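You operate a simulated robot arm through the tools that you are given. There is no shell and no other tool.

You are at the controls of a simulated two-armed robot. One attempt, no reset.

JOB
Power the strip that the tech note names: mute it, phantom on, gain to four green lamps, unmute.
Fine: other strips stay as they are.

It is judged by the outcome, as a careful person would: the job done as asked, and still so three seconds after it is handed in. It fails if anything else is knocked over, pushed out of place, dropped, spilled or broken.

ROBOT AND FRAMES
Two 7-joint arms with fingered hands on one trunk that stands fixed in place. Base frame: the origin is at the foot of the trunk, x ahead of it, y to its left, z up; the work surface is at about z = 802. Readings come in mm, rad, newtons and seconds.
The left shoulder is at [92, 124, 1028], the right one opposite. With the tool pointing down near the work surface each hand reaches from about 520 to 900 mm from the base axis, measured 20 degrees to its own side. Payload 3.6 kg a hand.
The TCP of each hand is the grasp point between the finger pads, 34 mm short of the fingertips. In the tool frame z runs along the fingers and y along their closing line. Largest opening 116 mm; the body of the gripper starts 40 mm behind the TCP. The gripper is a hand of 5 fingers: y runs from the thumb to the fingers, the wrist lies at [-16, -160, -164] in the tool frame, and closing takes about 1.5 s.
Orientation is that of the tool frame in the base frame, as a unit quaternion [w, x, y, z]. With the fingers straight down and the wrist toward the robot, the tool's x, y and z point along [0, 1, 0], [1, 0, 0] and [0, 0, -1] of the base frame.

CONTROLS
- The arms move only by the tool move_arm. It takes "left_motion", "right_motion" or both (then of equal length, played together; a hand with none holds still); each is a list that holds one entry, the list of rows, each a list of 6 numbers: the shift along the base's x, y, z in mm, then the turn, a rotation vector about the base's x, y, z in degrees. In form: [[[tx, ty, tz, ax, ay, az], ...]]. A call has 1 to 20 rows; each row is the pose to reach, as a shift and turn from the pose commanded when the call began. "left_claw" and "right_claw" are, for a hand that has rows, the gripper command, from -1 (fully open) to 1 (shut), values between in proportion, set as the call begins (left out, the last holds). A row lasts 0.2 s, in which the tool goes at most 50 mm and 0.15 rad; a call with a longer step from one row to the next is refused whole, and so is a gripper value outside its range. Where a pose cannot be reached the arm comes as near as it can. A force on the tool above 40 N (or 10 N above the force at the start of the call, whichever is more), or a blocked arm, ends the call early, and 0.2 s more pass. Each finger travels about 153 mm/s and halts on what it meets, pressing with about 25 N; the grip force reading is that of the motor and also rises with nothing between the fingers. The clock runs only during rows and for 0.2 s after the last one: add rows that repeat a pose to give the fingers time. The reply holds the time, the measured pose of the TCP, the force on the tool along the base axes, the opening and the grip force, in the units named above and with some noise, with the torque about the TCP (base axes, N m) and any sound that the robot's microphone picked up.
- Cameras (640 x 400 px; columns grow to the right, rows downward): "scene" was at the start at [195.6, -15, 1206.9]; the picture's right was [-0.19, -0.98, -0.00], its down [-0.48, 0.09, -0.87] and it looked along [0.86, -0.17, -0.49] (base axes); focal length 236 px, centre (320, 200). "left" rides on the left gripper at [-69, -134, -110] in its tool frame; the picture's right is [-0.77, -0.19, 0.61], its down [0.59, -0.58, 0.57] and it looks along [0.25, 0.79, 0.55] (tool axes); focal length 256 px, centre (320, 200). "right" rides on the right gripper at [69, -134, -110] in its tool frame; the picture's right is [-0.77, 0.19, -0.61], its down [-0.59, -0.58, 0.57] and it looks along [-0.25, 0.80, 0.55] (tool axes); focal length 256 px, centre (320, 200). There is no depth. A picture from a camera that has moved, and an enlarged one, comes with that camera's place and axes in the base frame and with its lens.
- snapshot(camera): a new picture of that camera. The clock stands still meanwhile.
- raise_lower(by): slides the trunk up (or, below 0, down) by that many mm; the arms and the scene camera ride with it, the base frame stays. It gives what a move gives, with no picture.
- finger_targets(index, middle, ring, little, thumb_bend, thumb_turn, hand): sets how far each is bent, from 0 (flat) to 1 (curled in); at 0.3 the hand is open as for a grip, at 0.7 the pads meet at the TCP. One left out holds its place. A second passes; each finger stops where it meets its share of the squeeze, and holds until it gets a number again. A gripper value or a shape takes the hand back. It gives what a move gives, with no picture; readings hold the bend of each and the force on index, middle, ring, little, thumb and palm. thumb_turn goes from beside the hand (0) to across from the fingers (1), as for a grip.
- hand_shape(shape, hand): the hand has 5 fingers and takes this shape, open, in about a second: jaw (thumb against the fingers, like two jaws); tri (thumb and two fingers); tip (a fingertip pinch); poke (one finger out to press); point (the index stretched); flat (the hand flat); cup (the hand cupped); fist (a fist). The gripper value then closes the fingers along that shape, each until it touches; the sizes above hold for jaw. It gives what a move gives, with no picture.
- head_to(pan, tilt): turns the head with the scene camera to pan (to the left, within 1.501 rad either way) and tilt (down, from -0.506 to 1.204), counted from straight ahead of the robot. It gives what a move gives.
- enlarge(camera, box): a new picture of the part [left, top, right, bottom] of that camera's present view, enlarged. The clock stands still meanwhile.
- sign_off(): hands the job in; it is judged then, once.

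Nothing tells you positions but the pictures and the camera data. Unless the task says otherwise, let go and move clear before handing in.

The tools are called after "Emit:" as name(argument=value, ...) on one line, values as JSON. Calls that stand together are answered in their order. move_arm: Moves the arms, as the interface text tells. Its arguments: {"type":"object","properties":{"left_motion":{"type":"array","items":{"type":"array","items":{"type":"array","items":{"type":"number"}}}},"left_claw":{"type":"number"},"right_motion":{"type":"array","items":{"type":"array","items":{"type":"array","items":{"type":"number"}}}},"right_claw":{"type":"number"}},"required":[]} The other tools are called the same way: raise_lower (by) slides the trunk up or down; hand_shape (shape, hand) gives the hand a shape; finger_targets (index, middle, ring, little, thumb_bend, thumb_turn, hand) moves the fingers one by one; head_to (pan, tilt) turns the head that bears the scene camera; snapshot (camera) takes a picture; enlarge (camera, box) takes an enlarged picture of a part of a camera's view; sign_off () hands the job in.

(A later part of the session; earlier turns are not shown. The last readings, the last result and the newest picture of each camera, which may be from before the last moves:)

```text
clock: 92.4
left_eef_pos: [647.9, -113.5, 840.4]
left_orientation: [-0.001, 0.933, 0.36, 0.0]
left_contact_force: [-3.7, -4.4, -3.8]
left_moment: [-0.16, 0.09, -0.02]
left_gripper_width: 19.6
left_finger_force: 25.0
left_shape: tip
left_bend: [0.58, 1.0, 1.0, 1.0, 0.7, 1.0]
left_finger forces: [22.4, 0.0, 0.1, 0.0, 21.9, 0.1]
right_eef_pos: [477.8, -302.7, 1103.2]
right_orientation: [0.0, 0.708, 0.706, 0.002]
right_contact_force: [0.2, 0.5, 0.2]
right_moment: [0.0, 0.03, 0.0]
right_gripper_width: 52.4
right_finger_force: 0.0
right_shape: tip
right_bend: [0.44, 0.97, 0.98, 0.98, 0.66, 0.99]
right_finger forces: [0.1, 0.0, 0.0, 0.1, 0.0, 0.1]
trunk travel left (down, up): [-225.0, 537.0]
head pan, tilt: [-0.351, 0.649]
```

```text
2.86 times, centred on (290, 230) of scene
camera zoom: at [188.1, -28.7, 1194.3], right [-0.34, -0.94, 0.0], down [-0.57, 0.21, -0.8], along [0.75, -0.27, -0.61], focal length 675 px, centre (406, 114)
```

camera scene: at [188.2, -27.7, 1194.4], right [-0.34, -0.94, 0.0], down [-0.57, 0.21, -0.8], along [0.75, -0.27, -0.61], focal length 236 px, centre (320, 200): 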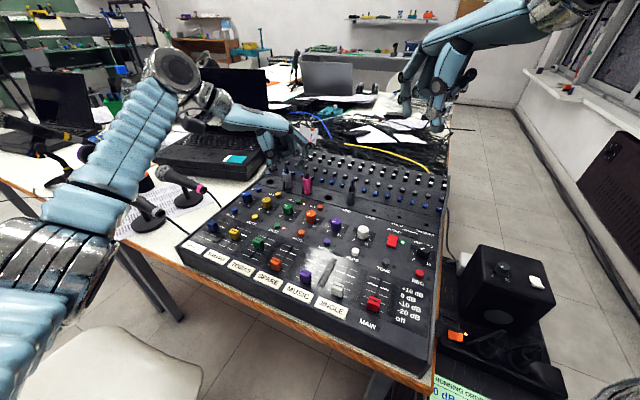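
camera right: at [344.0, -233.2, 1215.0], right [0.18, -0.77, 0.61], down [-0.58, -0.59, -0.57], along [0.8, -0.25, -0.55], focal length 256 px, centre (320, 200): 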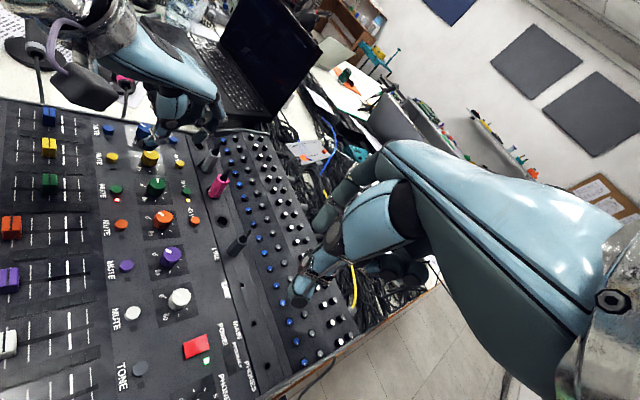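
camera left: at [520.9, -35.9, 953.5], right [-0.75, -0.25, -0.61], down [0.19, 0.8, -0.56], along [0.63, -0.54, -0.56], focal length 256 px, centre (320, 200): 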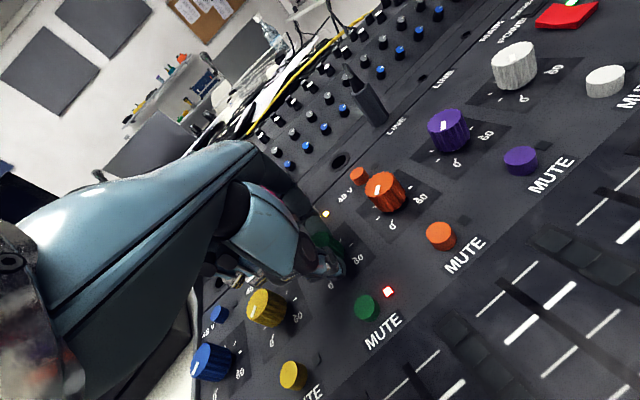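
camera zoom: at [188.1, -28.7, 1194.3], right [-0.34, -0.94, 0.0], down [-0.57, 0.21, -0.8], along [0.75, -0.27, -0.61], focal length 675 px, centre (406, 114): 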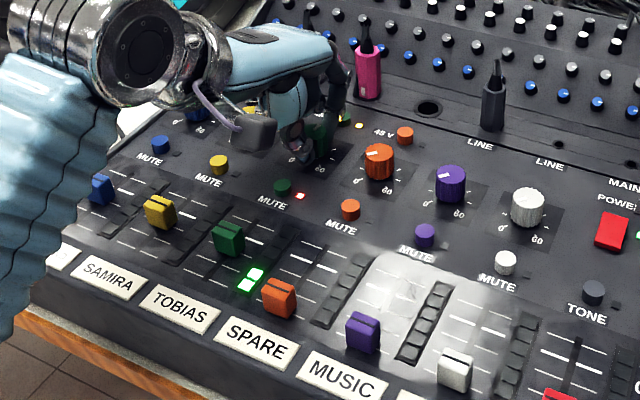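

Two green lamps are lit. I'll continue in smaller increments.

Emit:
move_arm(left_motion=[[[0, 0.1, 0, 0, 0, -2], [-0.1, 0.1, 0, 0, 0, -4], [-0.1, 0.2, 0, 0, 0, -7], [-0.2, 0.3, 0, 0, 0, -10], [-0.2, 0.3, 0, 0, 0, -13], [-0.2, 0.4, 0, 0, 0, -15], [-0.2, 0.4, 0, 0, 0, -15]]])

Emit:
enlarge(camera="right", box=[0, 90, 220, 220])

```text
clock: 94.0
left_eef_pos: [648.5, -112.2, 840.4]
left_orientation: [-0.002, 0.972, 0.235, 0.0]
left_contact_force: [2.1, -5.0, -3.9]
left_moment: [-0.19, -0.11, 0.0]
left_gripper_width: 19.7
left_finger_force: 25.2
left_shape: tip
left_bend: [0.58, 1.0, 1.0, 1.0, 0.7, 1.0]
left_finger forces: [23.7, 0.0, 0.1, 0.1, 18.4, 0.1]
right_eef_pos: [479.1, -301.1, 1103.3]
right_orientation: [-0.001, 0.707, 0.707, 0.002]
right_contact_force: [0.2, 0.3, -0.3]
right_moment: [0.03, 0.0, -0.04]
right_gripper_width: 52.1
right_finger_force: 0.2
right_shape: tip
right_bend: [0.44, 0.97, 0.98, 0.98, 0.66, 0.99]
right_finger forces: [0.0, 0.1, 0.1, 0.0, 0.0, 0.0]
trunk travel left (down, up): [-225.0, 537.0]
head pan, tilt: [-0.351, 0.649]
```

```text
2.91 times, centred on (110, 155) of right
camera zoom: at [344.8, -234.5, 1214.6], right [0.19, -0.77, 0.61], down [-0.58, -0.59, -0.57], along [0.79, -0.25, -0.55], focal length 745 px, centre (931, 331)
```

zoom: 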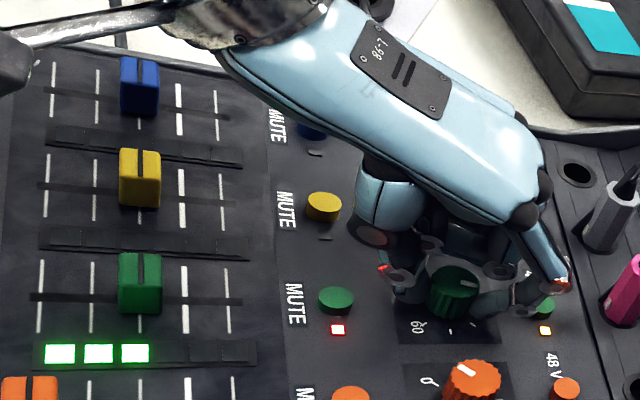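

Three lamps are lit. Fine steps now, until the fourth appears.

Emit:
move_arm(left_motion=[[[0, 0.1, 0, 0, 0, -2], [-0.1, 0.1, 0, 0, 0, -4], [-0.1, 0.2, 0, 0, 0, -6], [-0.1, 0.2, 0, 0, 0, -6]]])

Emit:
enlarge(camera="right", box=[0, 150, 220, 220])

```text
clock: 95.0
left_eef_pos: [647.4, -111.3, 841.0]
left_orientation: [-0.002, 0.983, 0.183, -0.001]
left_contact_force: [2.8, -5.4, -5.1]
left_moment: [-0.22, -0.1, 0.01]
left_gripper_width: 19.8
left_finger_force: 25.1
left_shape: tip
left_bend: [0.58, 1.0, 1.0, 1.0, 0.7, 1.0]
left_finger forces: [23.5, 0.0, 0.0, 0.1, 18.2, 0.0]
right_eef_pos: [478.6, -303.5, 1102.7]
right_orientation: [-0.001, 0.708, 0.707, 0.001]
right_contact_force: [-0.5, 0.4, -0.2]
right_moment: [0.01, 0.0, 0.0]
right_gripper_width: 52.8
right_finger_force: 0.0
right_shape: tip
right_bend: [0.44, 0.97, 0.98, 0.98, 0.66, 0.99]
right_finger forces: [0.1, 0.1, 0.1, 0.0, 0.0, 0.1]
trunk travel left (down, up): [-225.0, 537.0]
head pan, tilt: [-0.351, 0.649]
```

```text
2.91 times, centred on (110, 185) of right
camera zoom: at [344.9, -234.5, 1214.6], right [0.19, -0.77, 0.61], down [-0.58, -0.59, -0.57], along [0.79, -0.25, -0.55], focal length 745 px, centre (931, 244)
```

zoom: 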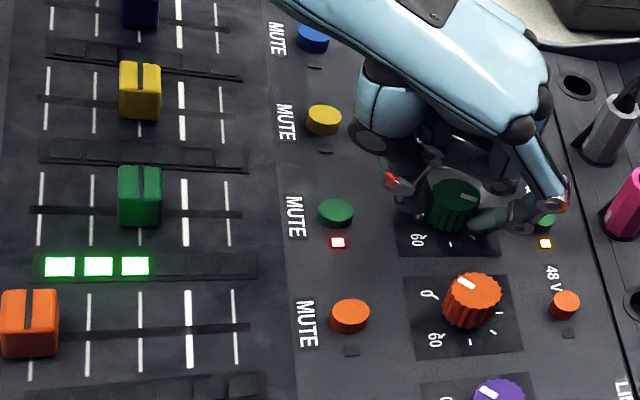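

Emit:
move_arm(left_motion=[[[0, 0.1, 0, 0, 0, -2], [-0.1, 0.1, 0, 0, 0, -4], [-0.1, 0.2, 0, 0, 0, -6], [-0.1, 0.2, 0, 0, 0, -6]]])

Emit:
enlarge(camera="right", box=[0, 150, 220, 220])

```text
clock: 96.0
left_eef_pos: [647.6, -111.1, 840.2]
left_orientation: [-0.002, 0.991, 0.132, -0.001]
left_contact_force: [3.0, -4.9, -4.7]
left_moment: [-0.22, -0.12, 0.03]
left_gripper_width: 19.6
left_finger_force: 24.8
left_shape: tip
left_bend: [0.58, 1.0, 1.0, 1.0, 0.7, 1.0]
left_finger forces: [23.6, 0.0, 0.0, 0.1, 17.9, 0.0]
right_eef_pos: [480.1, -302.9, 1103.2]
right_orientation: [-0.001, 0.708, 0.707, 0.002]
right_contact_force: [-1.0, 0.1, 1.2]
right_moment: [-0.01, 0.04, 0.01]
right_gripper_width: 52.4
right_finger_force: 0.1
right_shape: tip
right_bend: [0.44, 0.97, 0.98, 0.98, 0.66, 0.99]
right_finger forces: [0.1, 0.1, 0.1, 0.0, 0.0, 0.0]
trunk travel left (down, up): [-225.0, 537.0]
head pan, tilt: [-0.351, 0.649]
```

```text
2.91 times, centred on (110, 185) of right
camera zoom: at [344.9, -234.6, 1214.6], right [0.19, -0.77, 0.61], down [-0.58, -0.59, -0.57], along [0.79, -0.25, -0.55], focal length 745 px, centre (931, 244)
```

zoom: 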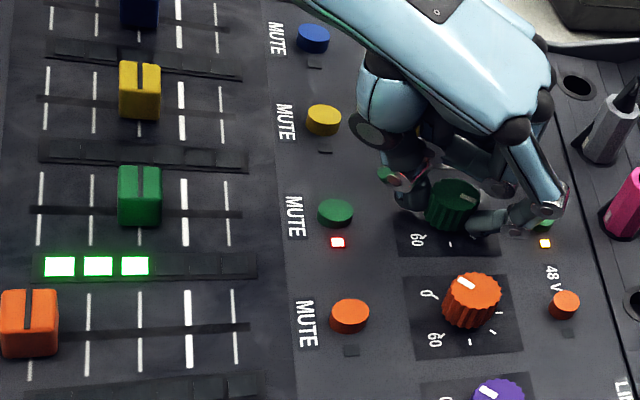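

Still three lamps. I'll check whether the knob is actually following or slipping.

Emit:
enlarge(camera="right", box=[130, 160, 190, 200])

Emit:
move_arm(left_motion=[[[0, 0.1, 0, 0, 0, -2], [-0.1, 0.1, 0, 0, 0, -4], [-0.1, 0.2, 0, 0, 0, -6], [-0.1, 0.2, 0, 0, 0, -6]]])

Emit:
enlarge(camera="right", box=[130, 160, 190, 200])

Emit:
enlarge(camera="right", box=[0, 150, 220, 220])

```text
10.00 times, centred on (160, 180) of right
camera zoom: at [344.9, -234.6, 1214.6], right [0.19, -0.77, 0.61], down [-0.58, -0.59, -0.57], along [0.79, -0.25, -0.55], focal length 2560 px, centre (1920, 400)
```

zoom: 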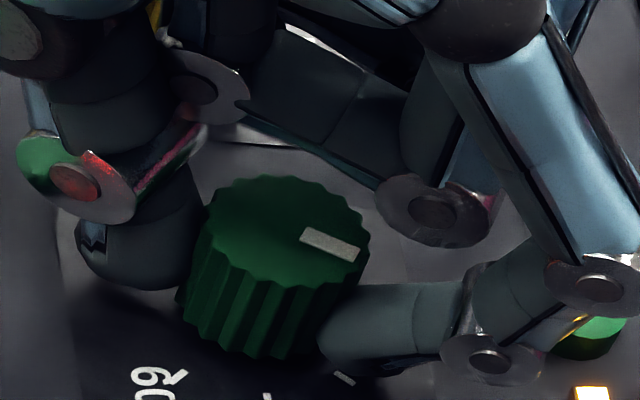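

```text
clock: 97.0
left_eef_pos: [647.5, -112.0, 840.4]
left_orientation: [-0.002, 0.997, 0.08, -0.001]
left_contact_force: [2.3, -4.7, -4.9]
left_moment: [-0.22, -0.08, -0.03]
left_gripper_width: 19.6
left_finger_force: 24.7
left_shape: tip
left_bend: [0.58, 1.0, 1.0, 1.0, 0.7, 1.0]
left_finger forces: [23.0, 0.0, 0.0, 0.0, 18.6, 0.0]
right_eef_pos: [479.9, -303.1, 1103.5]
right_orientation: [-0.002, 0.708, 0.706, 0.001]
right_contact_force: [-0.2, 0.2, 0.2]
right_moment: [-0.01, 0.0, -0.01]
right_gripper_width: 52.5
right_finger_force: 0.1
right_shape: tip
right_bend: [0.44, 0.97, 0.98, 0.98, 0.66, 0.99]
right_finger forces: [0.0, 0.0, 0.0, 0.0, 0.0, 0.0]
trunk travel left (down, up): [-225.0, 537.0]
head pan, tilt: [-0.351, 0.649]
```

```text
10.00 times, centred on (160, 180) of right
camera zoom: at [344.8, -234.5, 1214.6], right [0.19, -0.77, 0.61], down [-0.58, -0.59, -0.57], along [0.79, -0.25, -0.55], focal length 2560 px, centre (1920, 400)
```

zoom: 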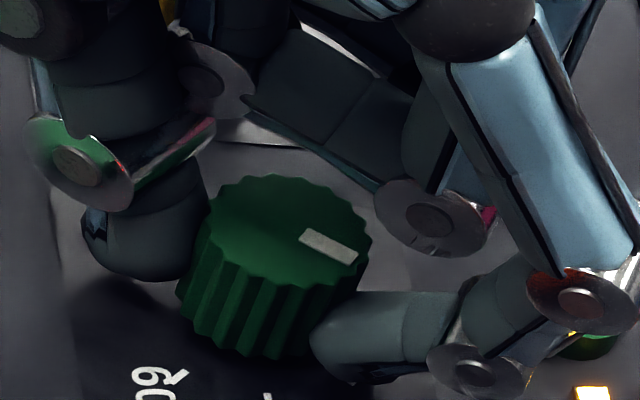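

```text
2.91 times, centred on (110, 185) of right
camera zoom: at [344.8, -234.5, 1214.6], right [0.19, -0.77, 0.61], down [-0.58, -0.59, -0.57], along [0.79, -0.25, -0.55], focal length 745 px, centre (931, 244)
```

zoom: 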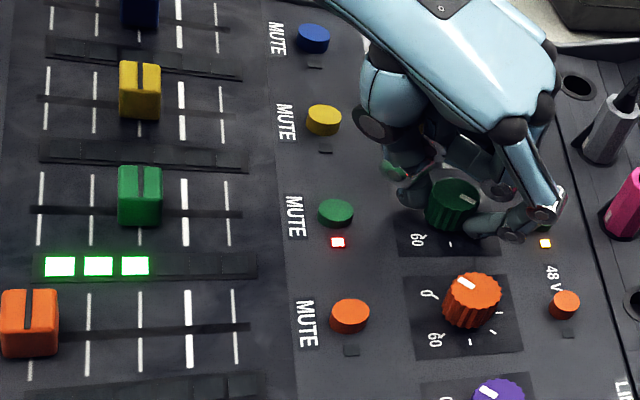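

The knob is following. I'll continue a bit more.

Emit:
move_arm(left_motion=[[[0, 0.1, 0, 0, 0, -2], [-0.1, 0.1, 0, 0, 0, -4], [-0.1, 0.2, 0, 0, 0, -6], [-0.1, 0.2, 0, 0, 0, -8], [-0.1, 0.2, 0, 0, 0, -8]]])

Emit:
enlarge(camera="right", box=[130, 160, 190, 200])

Emit:
enlarge(camera="right", box=[0, 150, 220, 220])

```text
clock: 98.2
left_eef_pos: [647.6, -111.2, 840.7]
left_orientation: [-0.002, 1.0, 0.01, 0.001]
left_contact_force: [4.7, -2.8, -4.8]
left_moment: [-0.13, -0.1, 0.02]
left_gripper_width: 19.4
left_finger_force: 25.1
left_shape: tip
left_bend: [0.58, 1.0, 1.0, 1.0, 0.7, 1.0]
left_finger forces: [21.5, 0.1, 0.1, 0.0, 19.2, 0.1]
right_eef_pos: [479.6, -302.1, 1102.3]
right_orientation: [-0.001, 0.708, 0.706, 0.001]
right_contact_force: [-0.6, -0.2, 0.0]
right_moment: [-0.02, 0.0, -0.03]
right_gripper_width: 52.6
right_finger_force: 0.1
right_shape: tip
right_bend: [0.44, 0.97, 0.98, 0.98, 0.66, 0.99]
right_finger forces: [0.0, 0.0, 0.0, 0.1, 0.1, 0.1]
trunk travel left (down, up): [-225.0, 537.0]
head pan, tilt: [-0.351, 0.649]
```

```text
10.00 times, centred on (160, 180) of right
camera zoom: at [345.4, -233.8, 1214.6], right [0.19, -0.77, 0.61], down [-0.58, -0.59, -0.57], along [0.79, -0.25, -0.55], focal length 2560 px, centre (1920, 400)
```

zoom: 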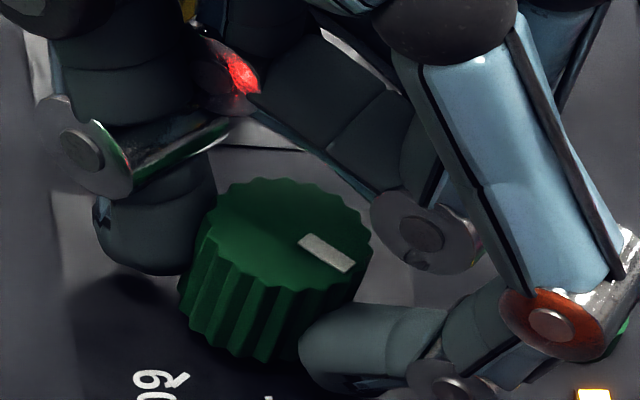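

```text
2.91 times, centred on (110, 185) of right
camera zoom: at [345.4, -233.8, 1214.6], right [0.19, -0.77, 0.61], down [-0.58, -0.59, -0.57], along [0.79, -0.25, -0.55], focal length 745 px, centre (931, 244)
```

zoom: 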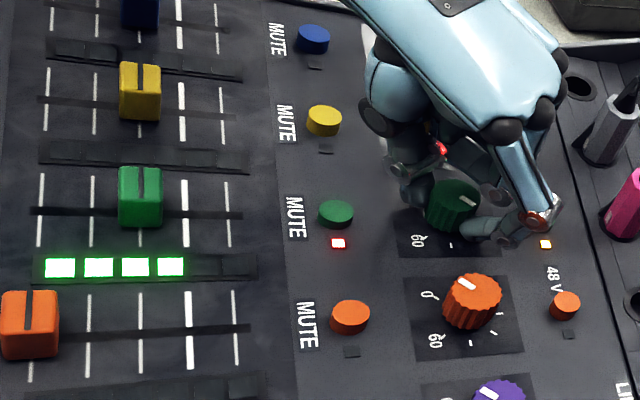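

Four green lamps are lit. I'll add about 4° of margin inside the window, then check.

Emit:
move_arm(left_motion=[[[0, 0, 0, 0, 0, -2], [0, 0, 0, 0, 0, -4], [0, 0, 0, 0, 0, -5], [0, 0, 0, 0, 0, -5]]])

Emit:
enlarge(camera="right", box=[0, 150, 220, 220])

Emit:
enlarge(camera="right", box=[130, 160, 190, 200])

```text
clock: 99.2
left_eef_pos: [647.7, -111.9, 841.3]
left_orientation: [-0.001, 0.999, -0.034, 0.0]
left_contact_force: [4.5, -3.2, -3.3]
left_moment: [-0.15, -0.07, 0.04]
left_gripper_width: 19.3
left_finger_force: 24.8
left_shape: tip
left_bend: [0.58, 1.0, 1.0, 1.0, 0.7, 1.0]
left_finger forces: [21.7, 0.0, 0.0, 0.1, 18.9, 0.1]
right_eef_pos: [480.2, -301.7, 1101.8]
right_orientation: [-0.001, 0.708, 0.706, 0.001]
right_contact_force: [0.5, 0.4, -0.1]
right_moment: [0.0, -0.03, 0.02]
right_gripper_width: 52.4
right_finger_force: 0.0
right_shape: tip
right_bend: [0.44, 0.97, 0.98, 0.98, 0.66, 0.99]
right_finger forces: [0.0, 0.0, 0.0, 0.0, 0.0, 0.1]
trunk travel left (down, up): [-225.0, 537.0]
head pan, tilt: [-0.351, 0.649]
```

```text
2.91 times, centred on (110, 185) of right
camera zoom: at [344.9, -233.9, 1214.6], right [0.19, -0.77, 0.61], down [-0.58, -0.59, -0.57], along [0.79, -0.25, -0.55], focal length 745 px, centre (931, 244)
```

zoom: 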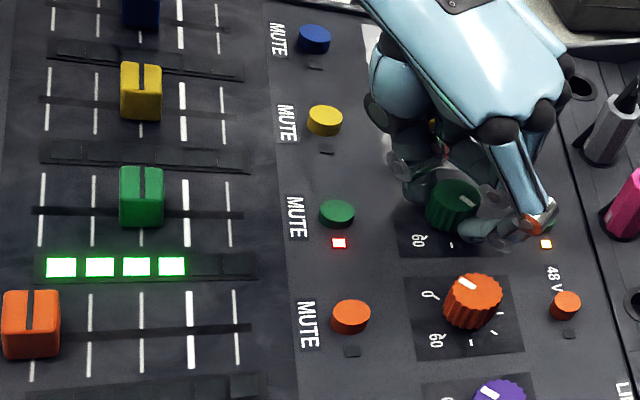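

```text
10.00 times, centred on (160, 180) of right
camera zoom: at [344.9, -233.9, 1214.6], right [0.19, -0.77, 0.61], down [-0.58, -0.59, -0.57], along [0.79, -0.25, -0.55], focal length 2560 px, centre (1920, 400)
```

zoom: 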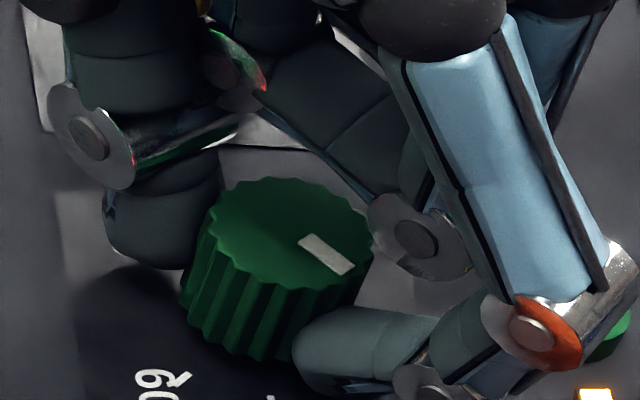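

Still four lamps, now with margin. I'll release and lift straight up.

Emit:
move_arm(left_motion=[[[0, 0, 0, 0, 0, 0], [0, 0, 0, 0, 0, 0], [0, 0, 0, 0, 0, 0], [0, 0, 6, 0, 0, 0], [0, 0, 15, 0, 0, 0], [0, 0, 28, 0, 0, 0], [0, 0, 42, 0, 0, 0], [0, 0, 55, 0, 0, 0], [0, 0, 65, 0, 0, 0]]], left_claw=0.2)

Emit:
enlarge(camera="right", box=[0, 90, 240, 240])

Emit:
enlarge(camera="scene", box=[200, 160, 360, 300])

```text
clock: 101.2
left_eef_pos: [646.9, -110.1, 907.8]
left_orientation: [-0.002, 0.999, -0.034, 0.0]
left_contact_force: [0.0, -0.1, 0.2]
left_moment: [0.04, 0.04, 0.0]
left_gripper_width: 46.9
left_finger_force: 0.1
left_shape: tip
left_bend: [0.46, 0.97, 0.98, 0.98, 0.68, 0.99]
left_finger forces: [0.1, 0.1, 0.1, 0.1, 0.0, 0.0]
right_eef_pos: [479.3, -301.9, 1103.6]
right_orientation: [-0.001, 0.708, 0.706, 0.002]
right_contact_force: [0.1, -0.9, 0.0]
right_moment: [-0.01, -0.01, -0.01]
right_gripper_width: 52.4
right_finger_force: 0.1
right_shape: tip
right_bend: [0.44, 0.97, 0.98, 0.98, 0.66, 0.99]
right_finger forces: [0.0, 0.0, 0.0, 0.0, 0.1, 0.0]
trunk travel left (down, up): [-225.0, 537.0]
head pan, tilt: [-0.351, 0.649]
```

```text
2.67 times, centred on (120, 165) of right
camera zoom: at [344.0, -233.2, 1215.0], right [0.18, -0.77, 0.61], down [-0.58, -0.59, -0.57], along [0.8, -0.25, -0.55], focal length 683 px, centre (853, 293)
```

zoom: 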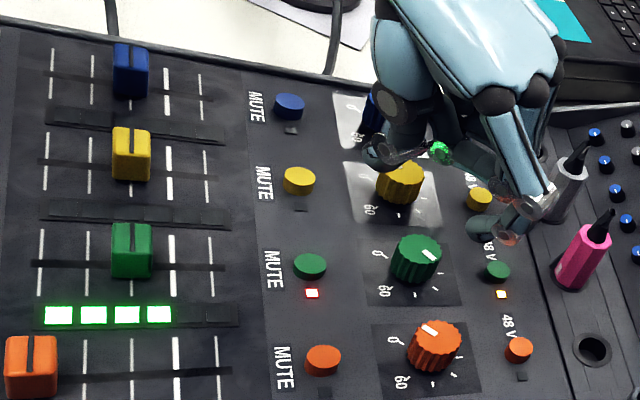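

```text
2.86 times, centred on (280, 230) of scene
camera zoom: at [188.1, -28.3, 1194.4], right [-0.34, -0.94, 0.0], down [-0.57, 0.21, -0.8], along [0.75, -0.27, -0.61], focal length 675 px, centre (434, 114)
```

zoom: 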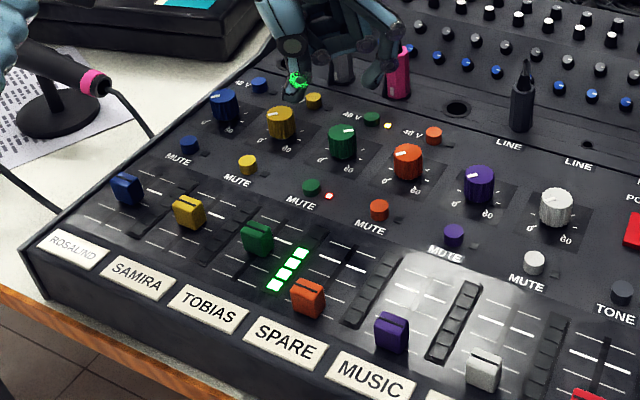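

The hand is off and four green lamps remain. I'll raise the left hand, turn it back to -24° and make a poke shape, then check the whole panel, including the yellow knob, before unmuting.

Emit:
move_arm(left_motion=[[[0, 0, 10, 0, 0, 2], [0, 1, 22, 0, 0, 5], [-1, 3, 34, 0, 0, 9], [-3, 6, 46, 0, 0, 13], [-6, 10, 58, 0, 0, 17], [-10, 14, 68, 0, 0, 21], [-14, 18, 78, 0, 0, 25], [-18, 22, 86, 0, 0, 29], [-22, 26, 92, 0, 0, 33], [-26, 30, 96, 0, 0, 37], [-30, 34, 98, 0, 0, 41], [-36, 38, 100, 0, 0, 45], [-42, 42, 100, 0, 0, 49], [-48, 46, 100, 0, 0, 53], [-54, 50, 100, 0, 0, 57], [-60, 53, 100, 0, 0, 61], [-66, 55, 100, 0, 0, 65], [-70, 57, 100, 0, 0, 68], [-71, 57, 100, 0, 0, 70], [-71, 57, 100, 0, 0, 70]]])

Emit:
hand_shape(hand="left", shape="poke")

Emit:
finger_targets(hand="left", index=0.5, middle=1.0, ring=1.0, little=1.0)

Emit:
enlarge(camera="right", box=[0, 90, 240, 240])

Emit:
enlarge(camera="left", box=[200, 120, 520, 360])

Emit:
enlarge(camera="scene", box=[180, 100, 360, 300])

```text
clock: 105.4
left_eef_pos: [575.9, -52.7, 1006.1]
left_orientation: [-0.001, 0.838, 0.545, 0.0]
left_contact_force: [-0.2, 0.3, 0.1]
left_moment: [0.0, -0.01, -0.04]
left_gripper_width: 46.7
left_finger_force: 0.1
left_shape: tip
left_bend: [0.46, 0.97, 0.98, 0.98, 0.68, 0.99]
left_finger forces: [0.1, 0.0, 0.1, 0.0, 0.1, 0.1]
right_eef_pos: [478.4, -301.1, 1103.1]
right_orientation: [-0.002, 0.708, 0.707, 0.001]
right_contact_force: [1.0, -0.9, -0.1]
right_moment: [0.07, -0.01, -0.02]
right_gripper_width: 52.3
right_finger_force: 0.0
right_shape: tip
right_bend: [0.44, 0.97, 0.98, 0.98, 0.66, 0.99]
right_finger forces: [0.0, 0.1, 0.1, 0.0, 0.1, 0.0]
trunk travel left (down, up): [-225.0, 537.0]
head pan, tilt: [-0.351, 0.649]
```

```text
clock: 106.3
left_eef_pos: [577.8, -53.3, 1005.2]
left_orientation: [-0.002, 0.838, 0.545, 0.0]
left_contact_force: [0.6, -0.1, 0.5]
left_moment: [0.0, 0.01, 0.01]
left_gripper_width: 0.0
left_finger_force: 0.1
left_shape: poke
left_bend: [0.7, 0.7, 0.98, 0.98, 0.0, 1.0]
left_finger forces: [0.0, 0.0, 0.0, 0.0, 0.0, 0.1]
right_eef_pos: [478.2, -302.0, 1103.2]
right_orientation: [0.0, 0.708, 0.707, 0.003]
right_contact_force: [0.2, -0.7, 0.1]
right_moment: [-0.02, -0.02, 0.02]
right_gripper_width: 52.5
right_finger_force: 0.0
right_shape: tip
right_bend: [0.44, 0.97, 0.98, 0.98, 0.66, 0.99]
right_finger forces: [0.1, 0.0, 0.0, 0.0, 0.0, 0.1]
trunk travel left (down, up): [-225.0, 537.0]
head pan, tilt: [-0.351, 0.649]
```

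```text
clock: 107.3
left_eef_pos: [576.9, -53.2, 1007.1]
left_orientation: [-0.002, 0.838, 0.545, -0.001]
left_contact_force: [-0.7, 0.4, 0.5]
left_moment: [0.02, 0.0, 0.0]
left_gripper_width: 51.7
left_finger_force: 0.0
left_shape: fingers
left_bend: [0.5, 0.99, 1.0, 1.0, 0.0, 1.0]
left_finger forces: [0.1, 0.0, 0.0, 0.0, 0.1, 0.1]
right_eef_pos: [479.4, -302.0, 1103.4]
right_orientation: [-0.001, 0.708, 0.707, 0.002]
right_contact_force: [-0.8, 0.3, 0.0]
right_moment: [-0.02, -0.01, 0.01]
right_gripper_width: 52.5
right_finger_force: 0.1
right_shape: tip
right_bend: [0.44, 0.97, 0.98, 0.98, 0.66, 0.99]
right_finger forces: [0.0, 0.0, 0.0, 0.1, 0.1, 0.0]
trunk travel left (down, up): [-225.0, 537.0]
head pan, tilt: [-0.351, 0.649]
```

```text
2.67 times, centred on (120, 165) of right
camera zoom: at [344.0, -233.1, 1215.0], right [0.18, -0.77, 0.61], down [-0.58, -0.59, -0.57], along [0.8, -0.25, -0.55], focal length 683 px, centre (853, 293)
```

zoom: 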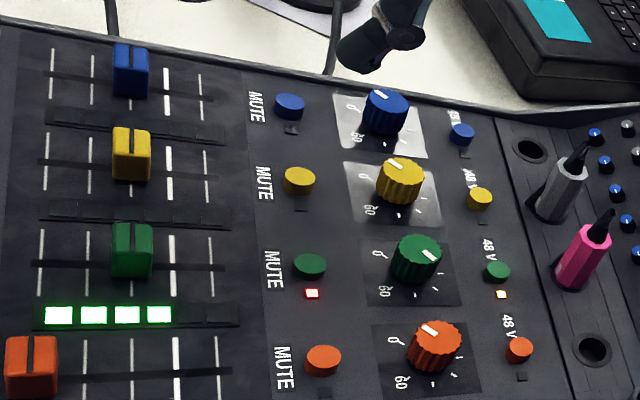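

```text
1.67 times, centred on (360, 240) of left
camera zoom: at [426.3, -61.5, 1116.5], right [-0.48, -0.63, -0.61], down [-0.29, 0.77, -0.56], along [0.83, -0.1, -0.56], focal length 427 px, centre (253, 133)
```

zoom: 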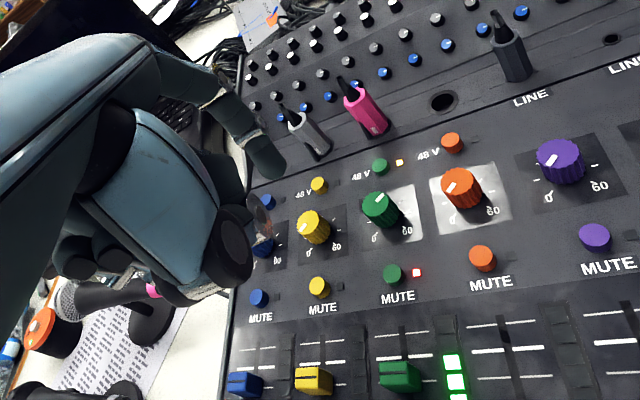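

```text
2.00 times, centred on (270, 200) of scene
camera zoom: at [188.1, -28.2, 1194.4], right [-0.34, -0.94, 0.0], down [-0.57, 0.21, -0.8], along [0.75, -0.27, -0.61], focal length 473 px, centre (420, 200)
```

zoom: 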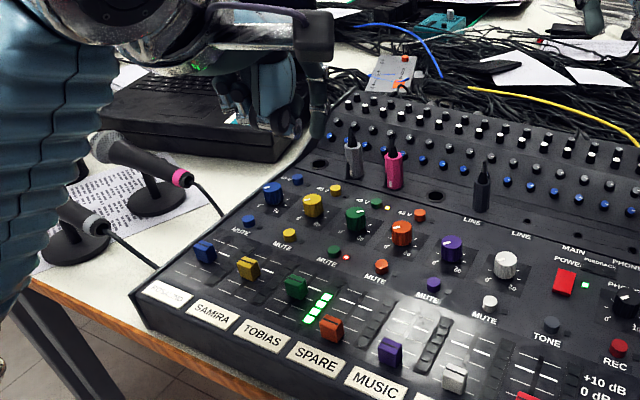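

All other strips look unchanged, and mute and 48 V lamps are lit with four green lamps on. The left index is lined up over the mute button. I'll descend to a hover.

Emit:
move_arm(left_motion=[[[0, 0, -12, 0, 0, 0], [0, 0, -26, 0, 0, 0], [0, 0, -42, 0, 0, 0], [0, 0, -58, 0, 0, 0], [0, 0, -74, 0, 0, 0], [0, 0, -90, 0, 0, 0], [0, 0, -104, 0, 0, 0], [0, 0, -116, 0, 0, 0], [0, 0, -126, 0, 0, 0], [0, 0, -130, 0, 0, 0], [0, 0, -130, 0, 0, 0]]])

Emit:
enlarge(camera="right", box=[40, 110, 200, 220])

Emit:
enlarge(camera="left", box=[220, 140, 460, 320])

Emit:
enlarge(camera="scene", box=[200, 150, 340, 270])

```text
clock: 109.7
left_eef_pos: [576.2, -53.0, 876.5]
left_orientation: [-0.002, 0.838, 0.545, 0.0]
left_contact_force: [0.1, -0.4, -0.5]
left_moment: [0.03, -0.04, -0.01]
left_gripper_width: 51.6
left_finger_force: 0.0
left_shape: fingers
left_bend: [0.5, 0.99, 1.0, 1.0, 0.0, 1.0]
left_finger forces: [0.0, 0.0, 0.0, 0.0, 0.1, 0.0]
right_eef_pos: [478.2, -301.4, 1103.8]
right_orientation: [0.0, 0.708, 0.707, 0.001]
right_contact_force: [0.3, -0.4, 0.0]
right_moment: [-0.02, -0.01, -0.01]
right_gripper_width: 52.3
right_finger_force: 0.0
right_shape: tip
right_bend: [0.44, 0.97, 0.98, 0.98, 0.66, 0.99]
right_finger forces: [0.0, 0.0, 0.1, 0.0, 0.0, 0.0]
trunk travel left (down, up): [-225.0, 537.0]
head pan, tilt: [-0.351, 0.649]
```

```text
3.64 times, centred on (120, 165) of right
camera zoom: at [343.9, -233.0, 1215.1], right [0.18, -0.77, 0.61], down [-0.58, -0.59, -0.57], along [0.8, -0.25, -0.55], focal length 931 px, centre (1047, 327)
```

zoom: 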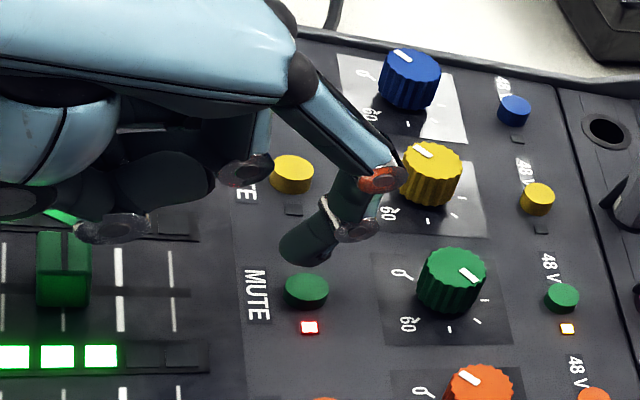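

```text
2.22 times, centred on (340, 230) of left
camera zoom: at [426.2, -61.4, 987.1], right [-0.48, -0.63, -0.61], down [-0.29, 0.77, -0.56], along [0.83, -0.1, -0.56], focal length 569 px, centre (276, 133)
```

zoom: 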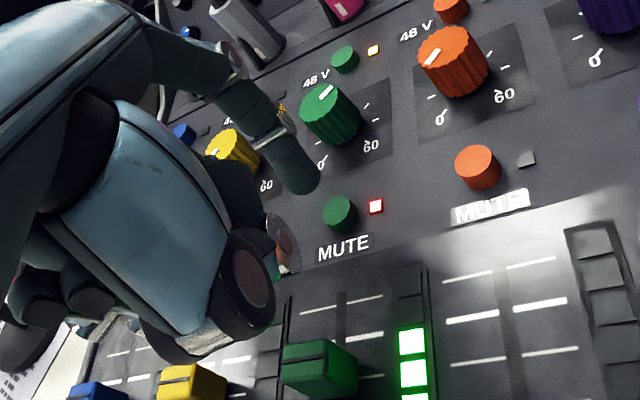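

```text
3.33 times, centred on (270, 210) of scene
camera zoom: at [188.0, -28.1, 1194.4], right [-0.34, -0.94, 0.0], down [-0.57, 0.21, -0.8], along [0.75, -0.27, -0.6], focal length 788 px, centre (487, 167)
```

zoom: 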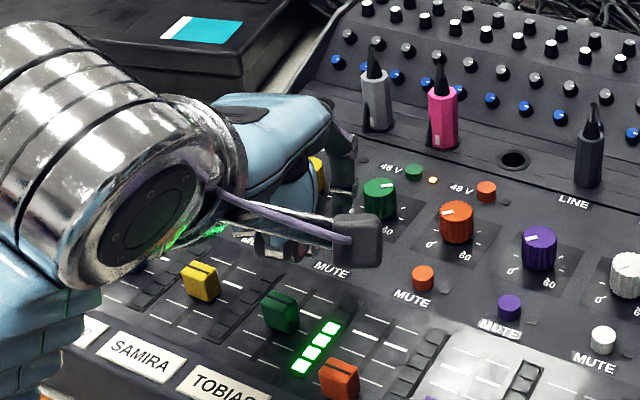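

The tip is aligned to within about 3 mm. Before pressing, I want to be sure the thumb side of the hand clears the green fader, so I'll zoom in.

Emit:
enlarge(camera="right", box=[30, 120, 130, 200])

Emit:
enlarge(camera="left", box=[230, 220, 350, 320])

Emit:
enlarge(camera="scene", box=[240, 190, 300, 240])

```text
5.00 times, centred on (80, 160) of right
camera zoom: at [343.9, -233.0, 1215.1], right [0.18, -0.77, 0.61], down [-0.58, -0.59, -0.57], along [0.8, -0.25, -0.55], focal length 1280 px, centre (1520, 400)
```

zoom: 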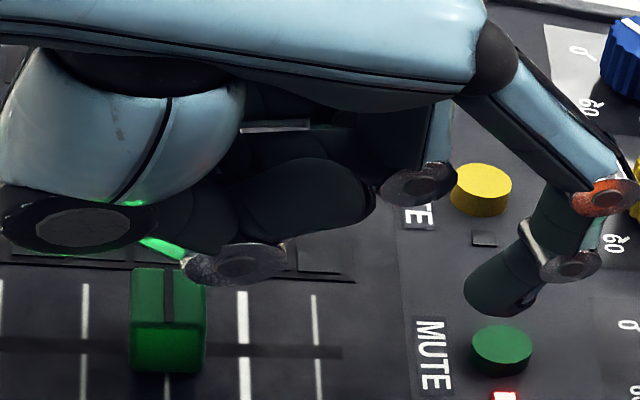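

```text
4.00 times, centred on (290, 270) of left
camera zoom: at [426.2, -61.4, 987.1], right [-0.48, -0.63, -0.61], down [-0.29, 0.77, -0.56], along [0.83, -0.1, -0.56], focal length 1024 px, centre (440, -80)
```

zoom: 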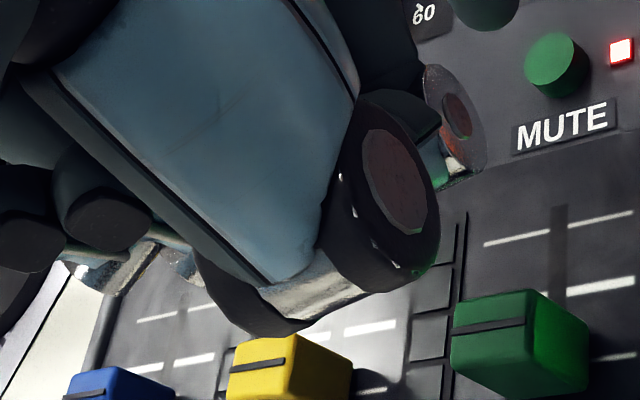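

```text
8.00 times, centred on (270, 215) of scene
camera zoom: at [188.0, -28.1, 1194.4], right [-0.34, -0.94, 0.0], down [-0.57, 0.21, -0.8], along [0.75, -0.27, -0.6], focal length 1891 px, centre (720, 80)
```

zoom: 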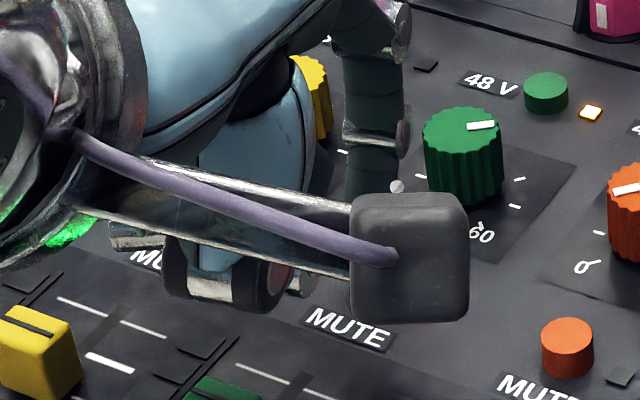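

Everything else on the hand stays above the fader caps during the press. I'll go down to contact and press for a click.

Emit:
move_arm(left_motion=[[[1.5, -2, -8, 0, 0, 0], [1.5, -2, -16, 0, 0, 0], [1.5, -2, -22, 0, 0, 0], [1.5, -2, -25, 0, 0, 0], [1.5, -2, -25, 0, 0, 0]]])

Emit:
enlarge(camera="right", box=[40, 110, 200, 220])

Emit:
enlarge(camera="left", box=[260, 160, 420, 280])

```text
clock: 110.9
left_eef_pos: [576.7, -55.4, 852.3]
left_orientation: [0.0, 0.839, 0.545, 0.0]
left_contact_force: [0.7, -0.1, 0.3]
left_moment: [-0.02, 0.03, 0.01]
left_gripper_width: 51.9
left_finger_force: 0.0
left_shape: fingers
left_bend: [0.5, 0.99, 1.0, 1.0, 0.0, 1.0]
left_finger forces: [0.0, 0.0, 0.1, 0.1, 0.1, 0.1]
right_eef_pos: [479.3, -301.4, 1102.8]
right_orientation: [0.0, 0.708, 0.707, 0.003]
right_contact_force: [0.6, 0.3, 0.2]
right_moment: [0.01, -0.01, 0.02]
right_gripper_width: 52.5
right_finger_force: 0.1
right_shape: tip
right_bend: [0.44, 0.97, 0.98, 0.98, 0.66, 0.99]
right_finger forces: [0.1, 0.0, 0.1, 0.0, 0.0, 0.1]
trunk travel left (down, up): [-225.0, 537.0]
head pan, tilt: [-0.351, 0.649]
```

```text
3.64 times, centred on (120, 165) of right
camera zoom: at [343.9, -233.0, 1215.1], right [0.18, -0.77, 0.61], down [-0.58, -0.59, -0.57], along [0.8, -0.25, -0.55], focal length 931 px, centre (1047, 327)
```

zoom: 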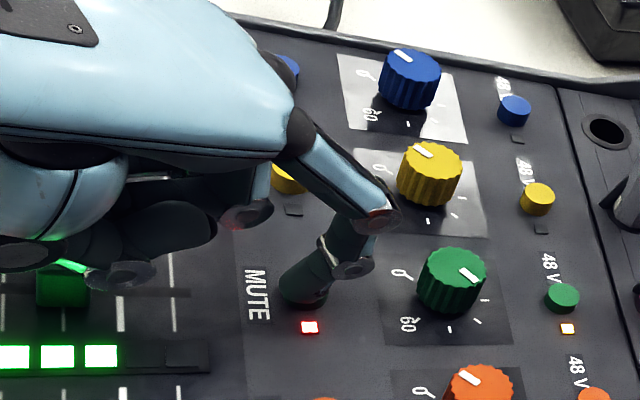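

```text
3.33 times, centred on (340, 220) of left
camera zoom: at [427.6, -63.6, 962.9], right [-0.48, -0.63, -0.61], down [-0.29, 0.77, -0.56], along [0.83, -0.1, -0.56], focal length 853 px, centre (253, 133)
```

zoom: 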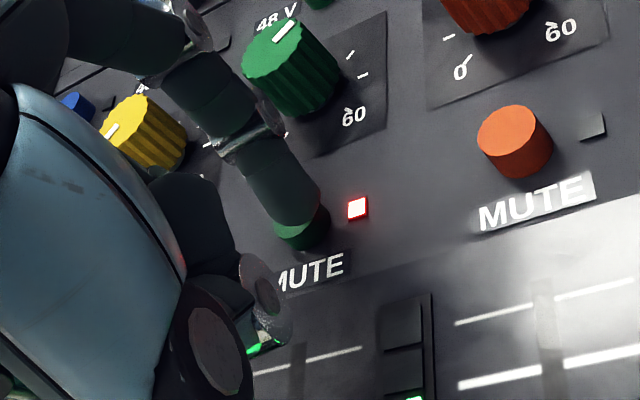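

The fingertip is right over the green mute button. I'll press slowly until it clicks.

Emit:
move_arm(left_motion=[[[0, 0, -2, 0, 0, 0], [0, 0, -4, 0, 0, 0], [0, 0, -6, 0, 0, 0], [0, 0, -8, 0, 0, 0], [0, 0, -9, 0, 0, 0]]])

Emit:
enlarge(camera="right", box=[40, 110, 200, 220])

```text
clock: 112.1
left_eef_pos: [577.1, -55.9, 844.1]
left_orientation: [0.001, 0.838, 0.545, 0.0]
left_contact_force: [-1.2, 0.9, 12.6]
left_moment: [-0.25, -0.33, -0.01]
left_gripper_width: 51.0
left_finger_force: 5.6
left_shape: fingers
left_bend: [0.5, 0.99, 1.0, 1.0, 0.0, 1.0]
left_finger forces: [11.7, 0.0, 0.1, 0.1, 0.0, 0.1]
right_eef_pos: [476.8, -300.7, 1103.8]
right_orientation: [-0.001, 0.708, 0.706, 0.002]
right_contact_force: [-0.1, 0.7, -0.3]
right_moment: [0.02, -0.05, 0.01]
right_gripper_width: 52.5
right_finger_force: 0.1
right_shape: tip
right_bend: [0.44, 0.97, 0.98, 0.98, 0.66, 0.99]
right_finger forces: [0.1, 0.0, 0.0, 0.0, 0.1, 0.0]
trunk travel left (down, up): [-225.0, 537.0]
head pan, tilt: [-0.351, 0.649]
```

```text
3.64 times, centred on (120, 165) of right
camera zoom: at [342.5, -232.8, 1215.7], right [0.18, -0.77, 0.61], down [-0.58, -0.59, -0.57], along [0.8, -0.25, -0.55], focal length 931 px, centre (1047, 327)
```

zoom: 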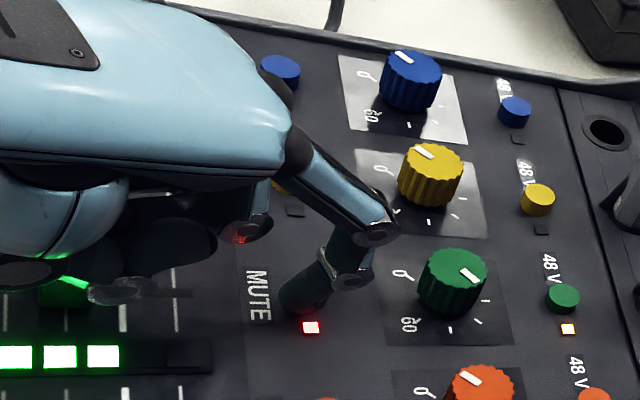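

There's 12 N of force but no click yet. I'll see where the finger sits.

Emit:
enlarge(camera="left", box=[290, 180, 370, 240])

Emit:
enlarge(camera="right", box=[90, 165, 150, 205])

```text
6.67 times, centred on (330, 210) of left
camera zoom: at [427.1, -63.6, 954.0], right [-0.48, -0.63, -0.61], down [-0.29, 0.77, -0.57], along [0.83, -0.1, -0.55], focal length 1707 px, centre (253, 133)
```

zoom: 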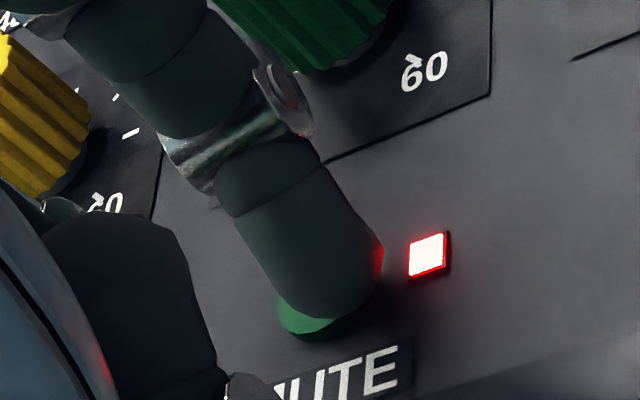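

```text
10.00 times, centred on (120, 185) of right
camera zoom: at [342.5, -232.8, 1215.7], right [0.18, -0.77, 0.61], down [-0.58, -0.59, -0.57], along [0.8, -0.25, -0.55], focal length 2560 px, centre (2320, 350)
```

zoom: 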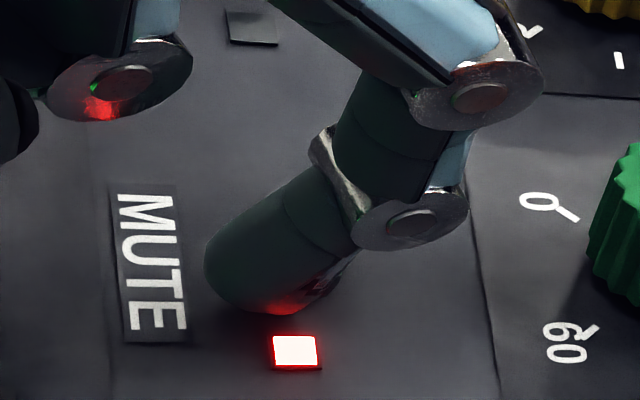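

The button is under the fingertip but hasn't clicked. I'll press a bit deeper in 1 mm steps.

Emit:
move_arm(left_motion=[[[0, 0, -1, 0, 0, 0], [0, 0, -1.5, 0, 0, 0], [0, 0, -1.5, 0, 0, 0]]])

Emit:
enlarge(camera="right", box=[0, 130, 160, 220])

```text
clock: 112.9
left_eef_pos: [576.5, -54.4, 843.8]
left_orientation: [-0.001, 0.838, 0.545, 0.0]
left_contact_force: [0.3, 1.1, 17.7]
left_moment: [-0.34, -0.51, 0.02]
left_gripper_width: 51.4
left_finger_force: 8.5
left_shape: fingers
left_bend: [0.49, 0.99, 1.0, 1.0, 0.0, 1.0]
left_finger forces: [17.2, 0.1, 0.1, 0.0, 0.0, 0.1]
right_eef_pos: [476.7, -301.2, 1104.0]
right_orientation: [0.001, 0.708, 0.706, 0.003]
right_contact_force: [0.5, -0.9, -0.4]
right_moment: [0.02, -0.01, 0.01]
right_gripper_width: 51.9
right_finger_force: 0.1
right_shape: tip
right_bend: [0.44, 0.97, 0.98, 0.98, 0.66, 0.99]
right_finger forces: [0.0, 0.0, 0.1, 0.0, 0.1, 0.0]
trunk travel left (down, up): [-225.0, 537.0]
head pan, tilt: [-0.351, 0.649]
```

```text
4.00 times, centred on (80, 175) of right
camera zoom: at [342.2, -232.6, 1215.8], right [0.18, -0.77, 0.61], down [-0.58, -0.59, -0.57], along [0.8, -0.25, -0.55], focal length 1024 px, centre (1280, 300)
```

zoom: 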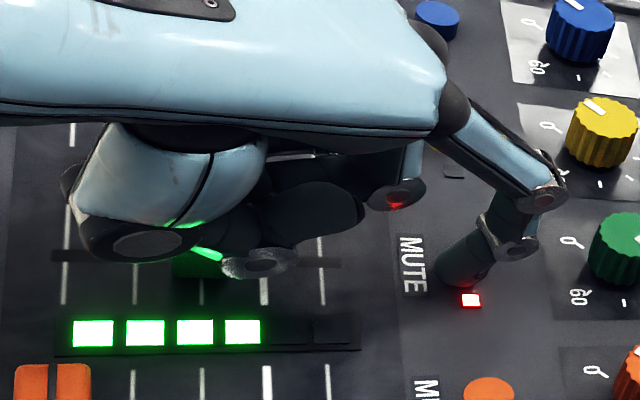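

The button has bottomed out. I'll release and see whether it toggles on the way up.

Emit:
move_arm(left_motion=[[[0, 0, 1.5, 0, 0, 0], [0, 0, 4, 0, 0, 0], [0, 0, 8, 0, 0, 0], [0, 0, 14, 0, 0, 0]]])

Emit:
enlarge(camera="right", box=[0, 130, 160, 220])

Emit:
enlarge(camera="left", box=[290, 160, 410, 260])

```text
clock: 113.9
left_eef_pos: [577.0, -55.2, 853.1]
left_orientation: [-0.004, 0.838, 0.546, -0.002]
left_contact_force: [-0.9, -0.1, -0.5]
left_moment: [-0.02, 0.0, 0.0]
left_gripper_width: 51.9
left_finger_force: 0.2
left_shape: fingers
left_bend: [0.5, 0.99, 1.0, 1.0, 0.0, 1.0]
left_finger forces: [0.0, 0.0, 0.0, 0.1, 0.0, 0.0]
right_eef_pos: [479.4, -301.6, 1103.0]
right_orientation: [-0.001, 0.708, 0.706, 0.002]
right_contact_force: [0.2, 0.7, -0.5]
right_moment: [0.0, 0.02, 0.0]
right_gripper_width: 52.3
right_finger_force: 0.1
right_shape: tip
right_bend: [0.44, 0.97, 0.98, 0.98, 0.66, 0.99]
right_finger forces: [0.0, 0.0, 0.1, 0.1, 0.1, 0.0]
trunk travel left (down, up): [-225.0, 537.0]
head pan, tilt: [-0.351, 0.649]
```

```text
4.00 times, centred on (80, 175) of right
camera zoom: at [343.9, -233.1, 1214.9], right [0.18, -0.77, 0.61], down [-0.58, -0.59, -0.57], along [0.8, -0.25, -0.55], focal length 1024 px, centre (1280, 300)
```

zoom: 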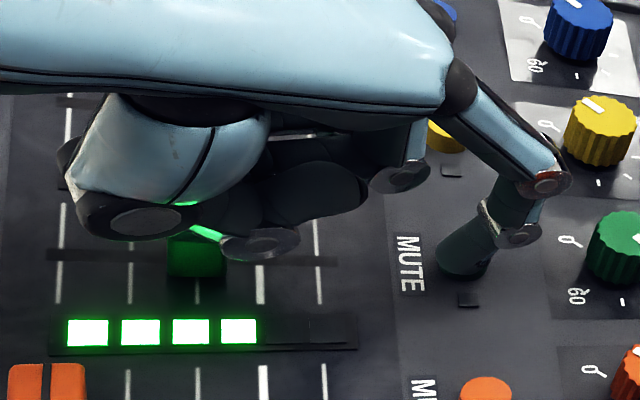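

```text
4.00 times, centred on (350, 210) of left
camera zoom: at [426.9, -64.9, 964.6], right [-0.49, -0.62, -0.61], down [-0.29, 0.77, -0.56], along [0.82, -0.09, -0.56], focal length 1024 px, centre (200, 160)
```

zoom: 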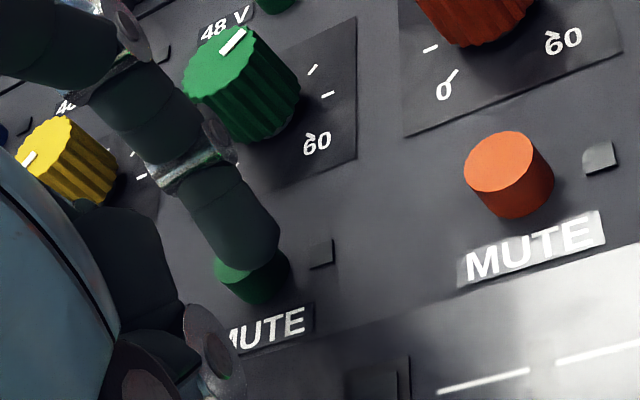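

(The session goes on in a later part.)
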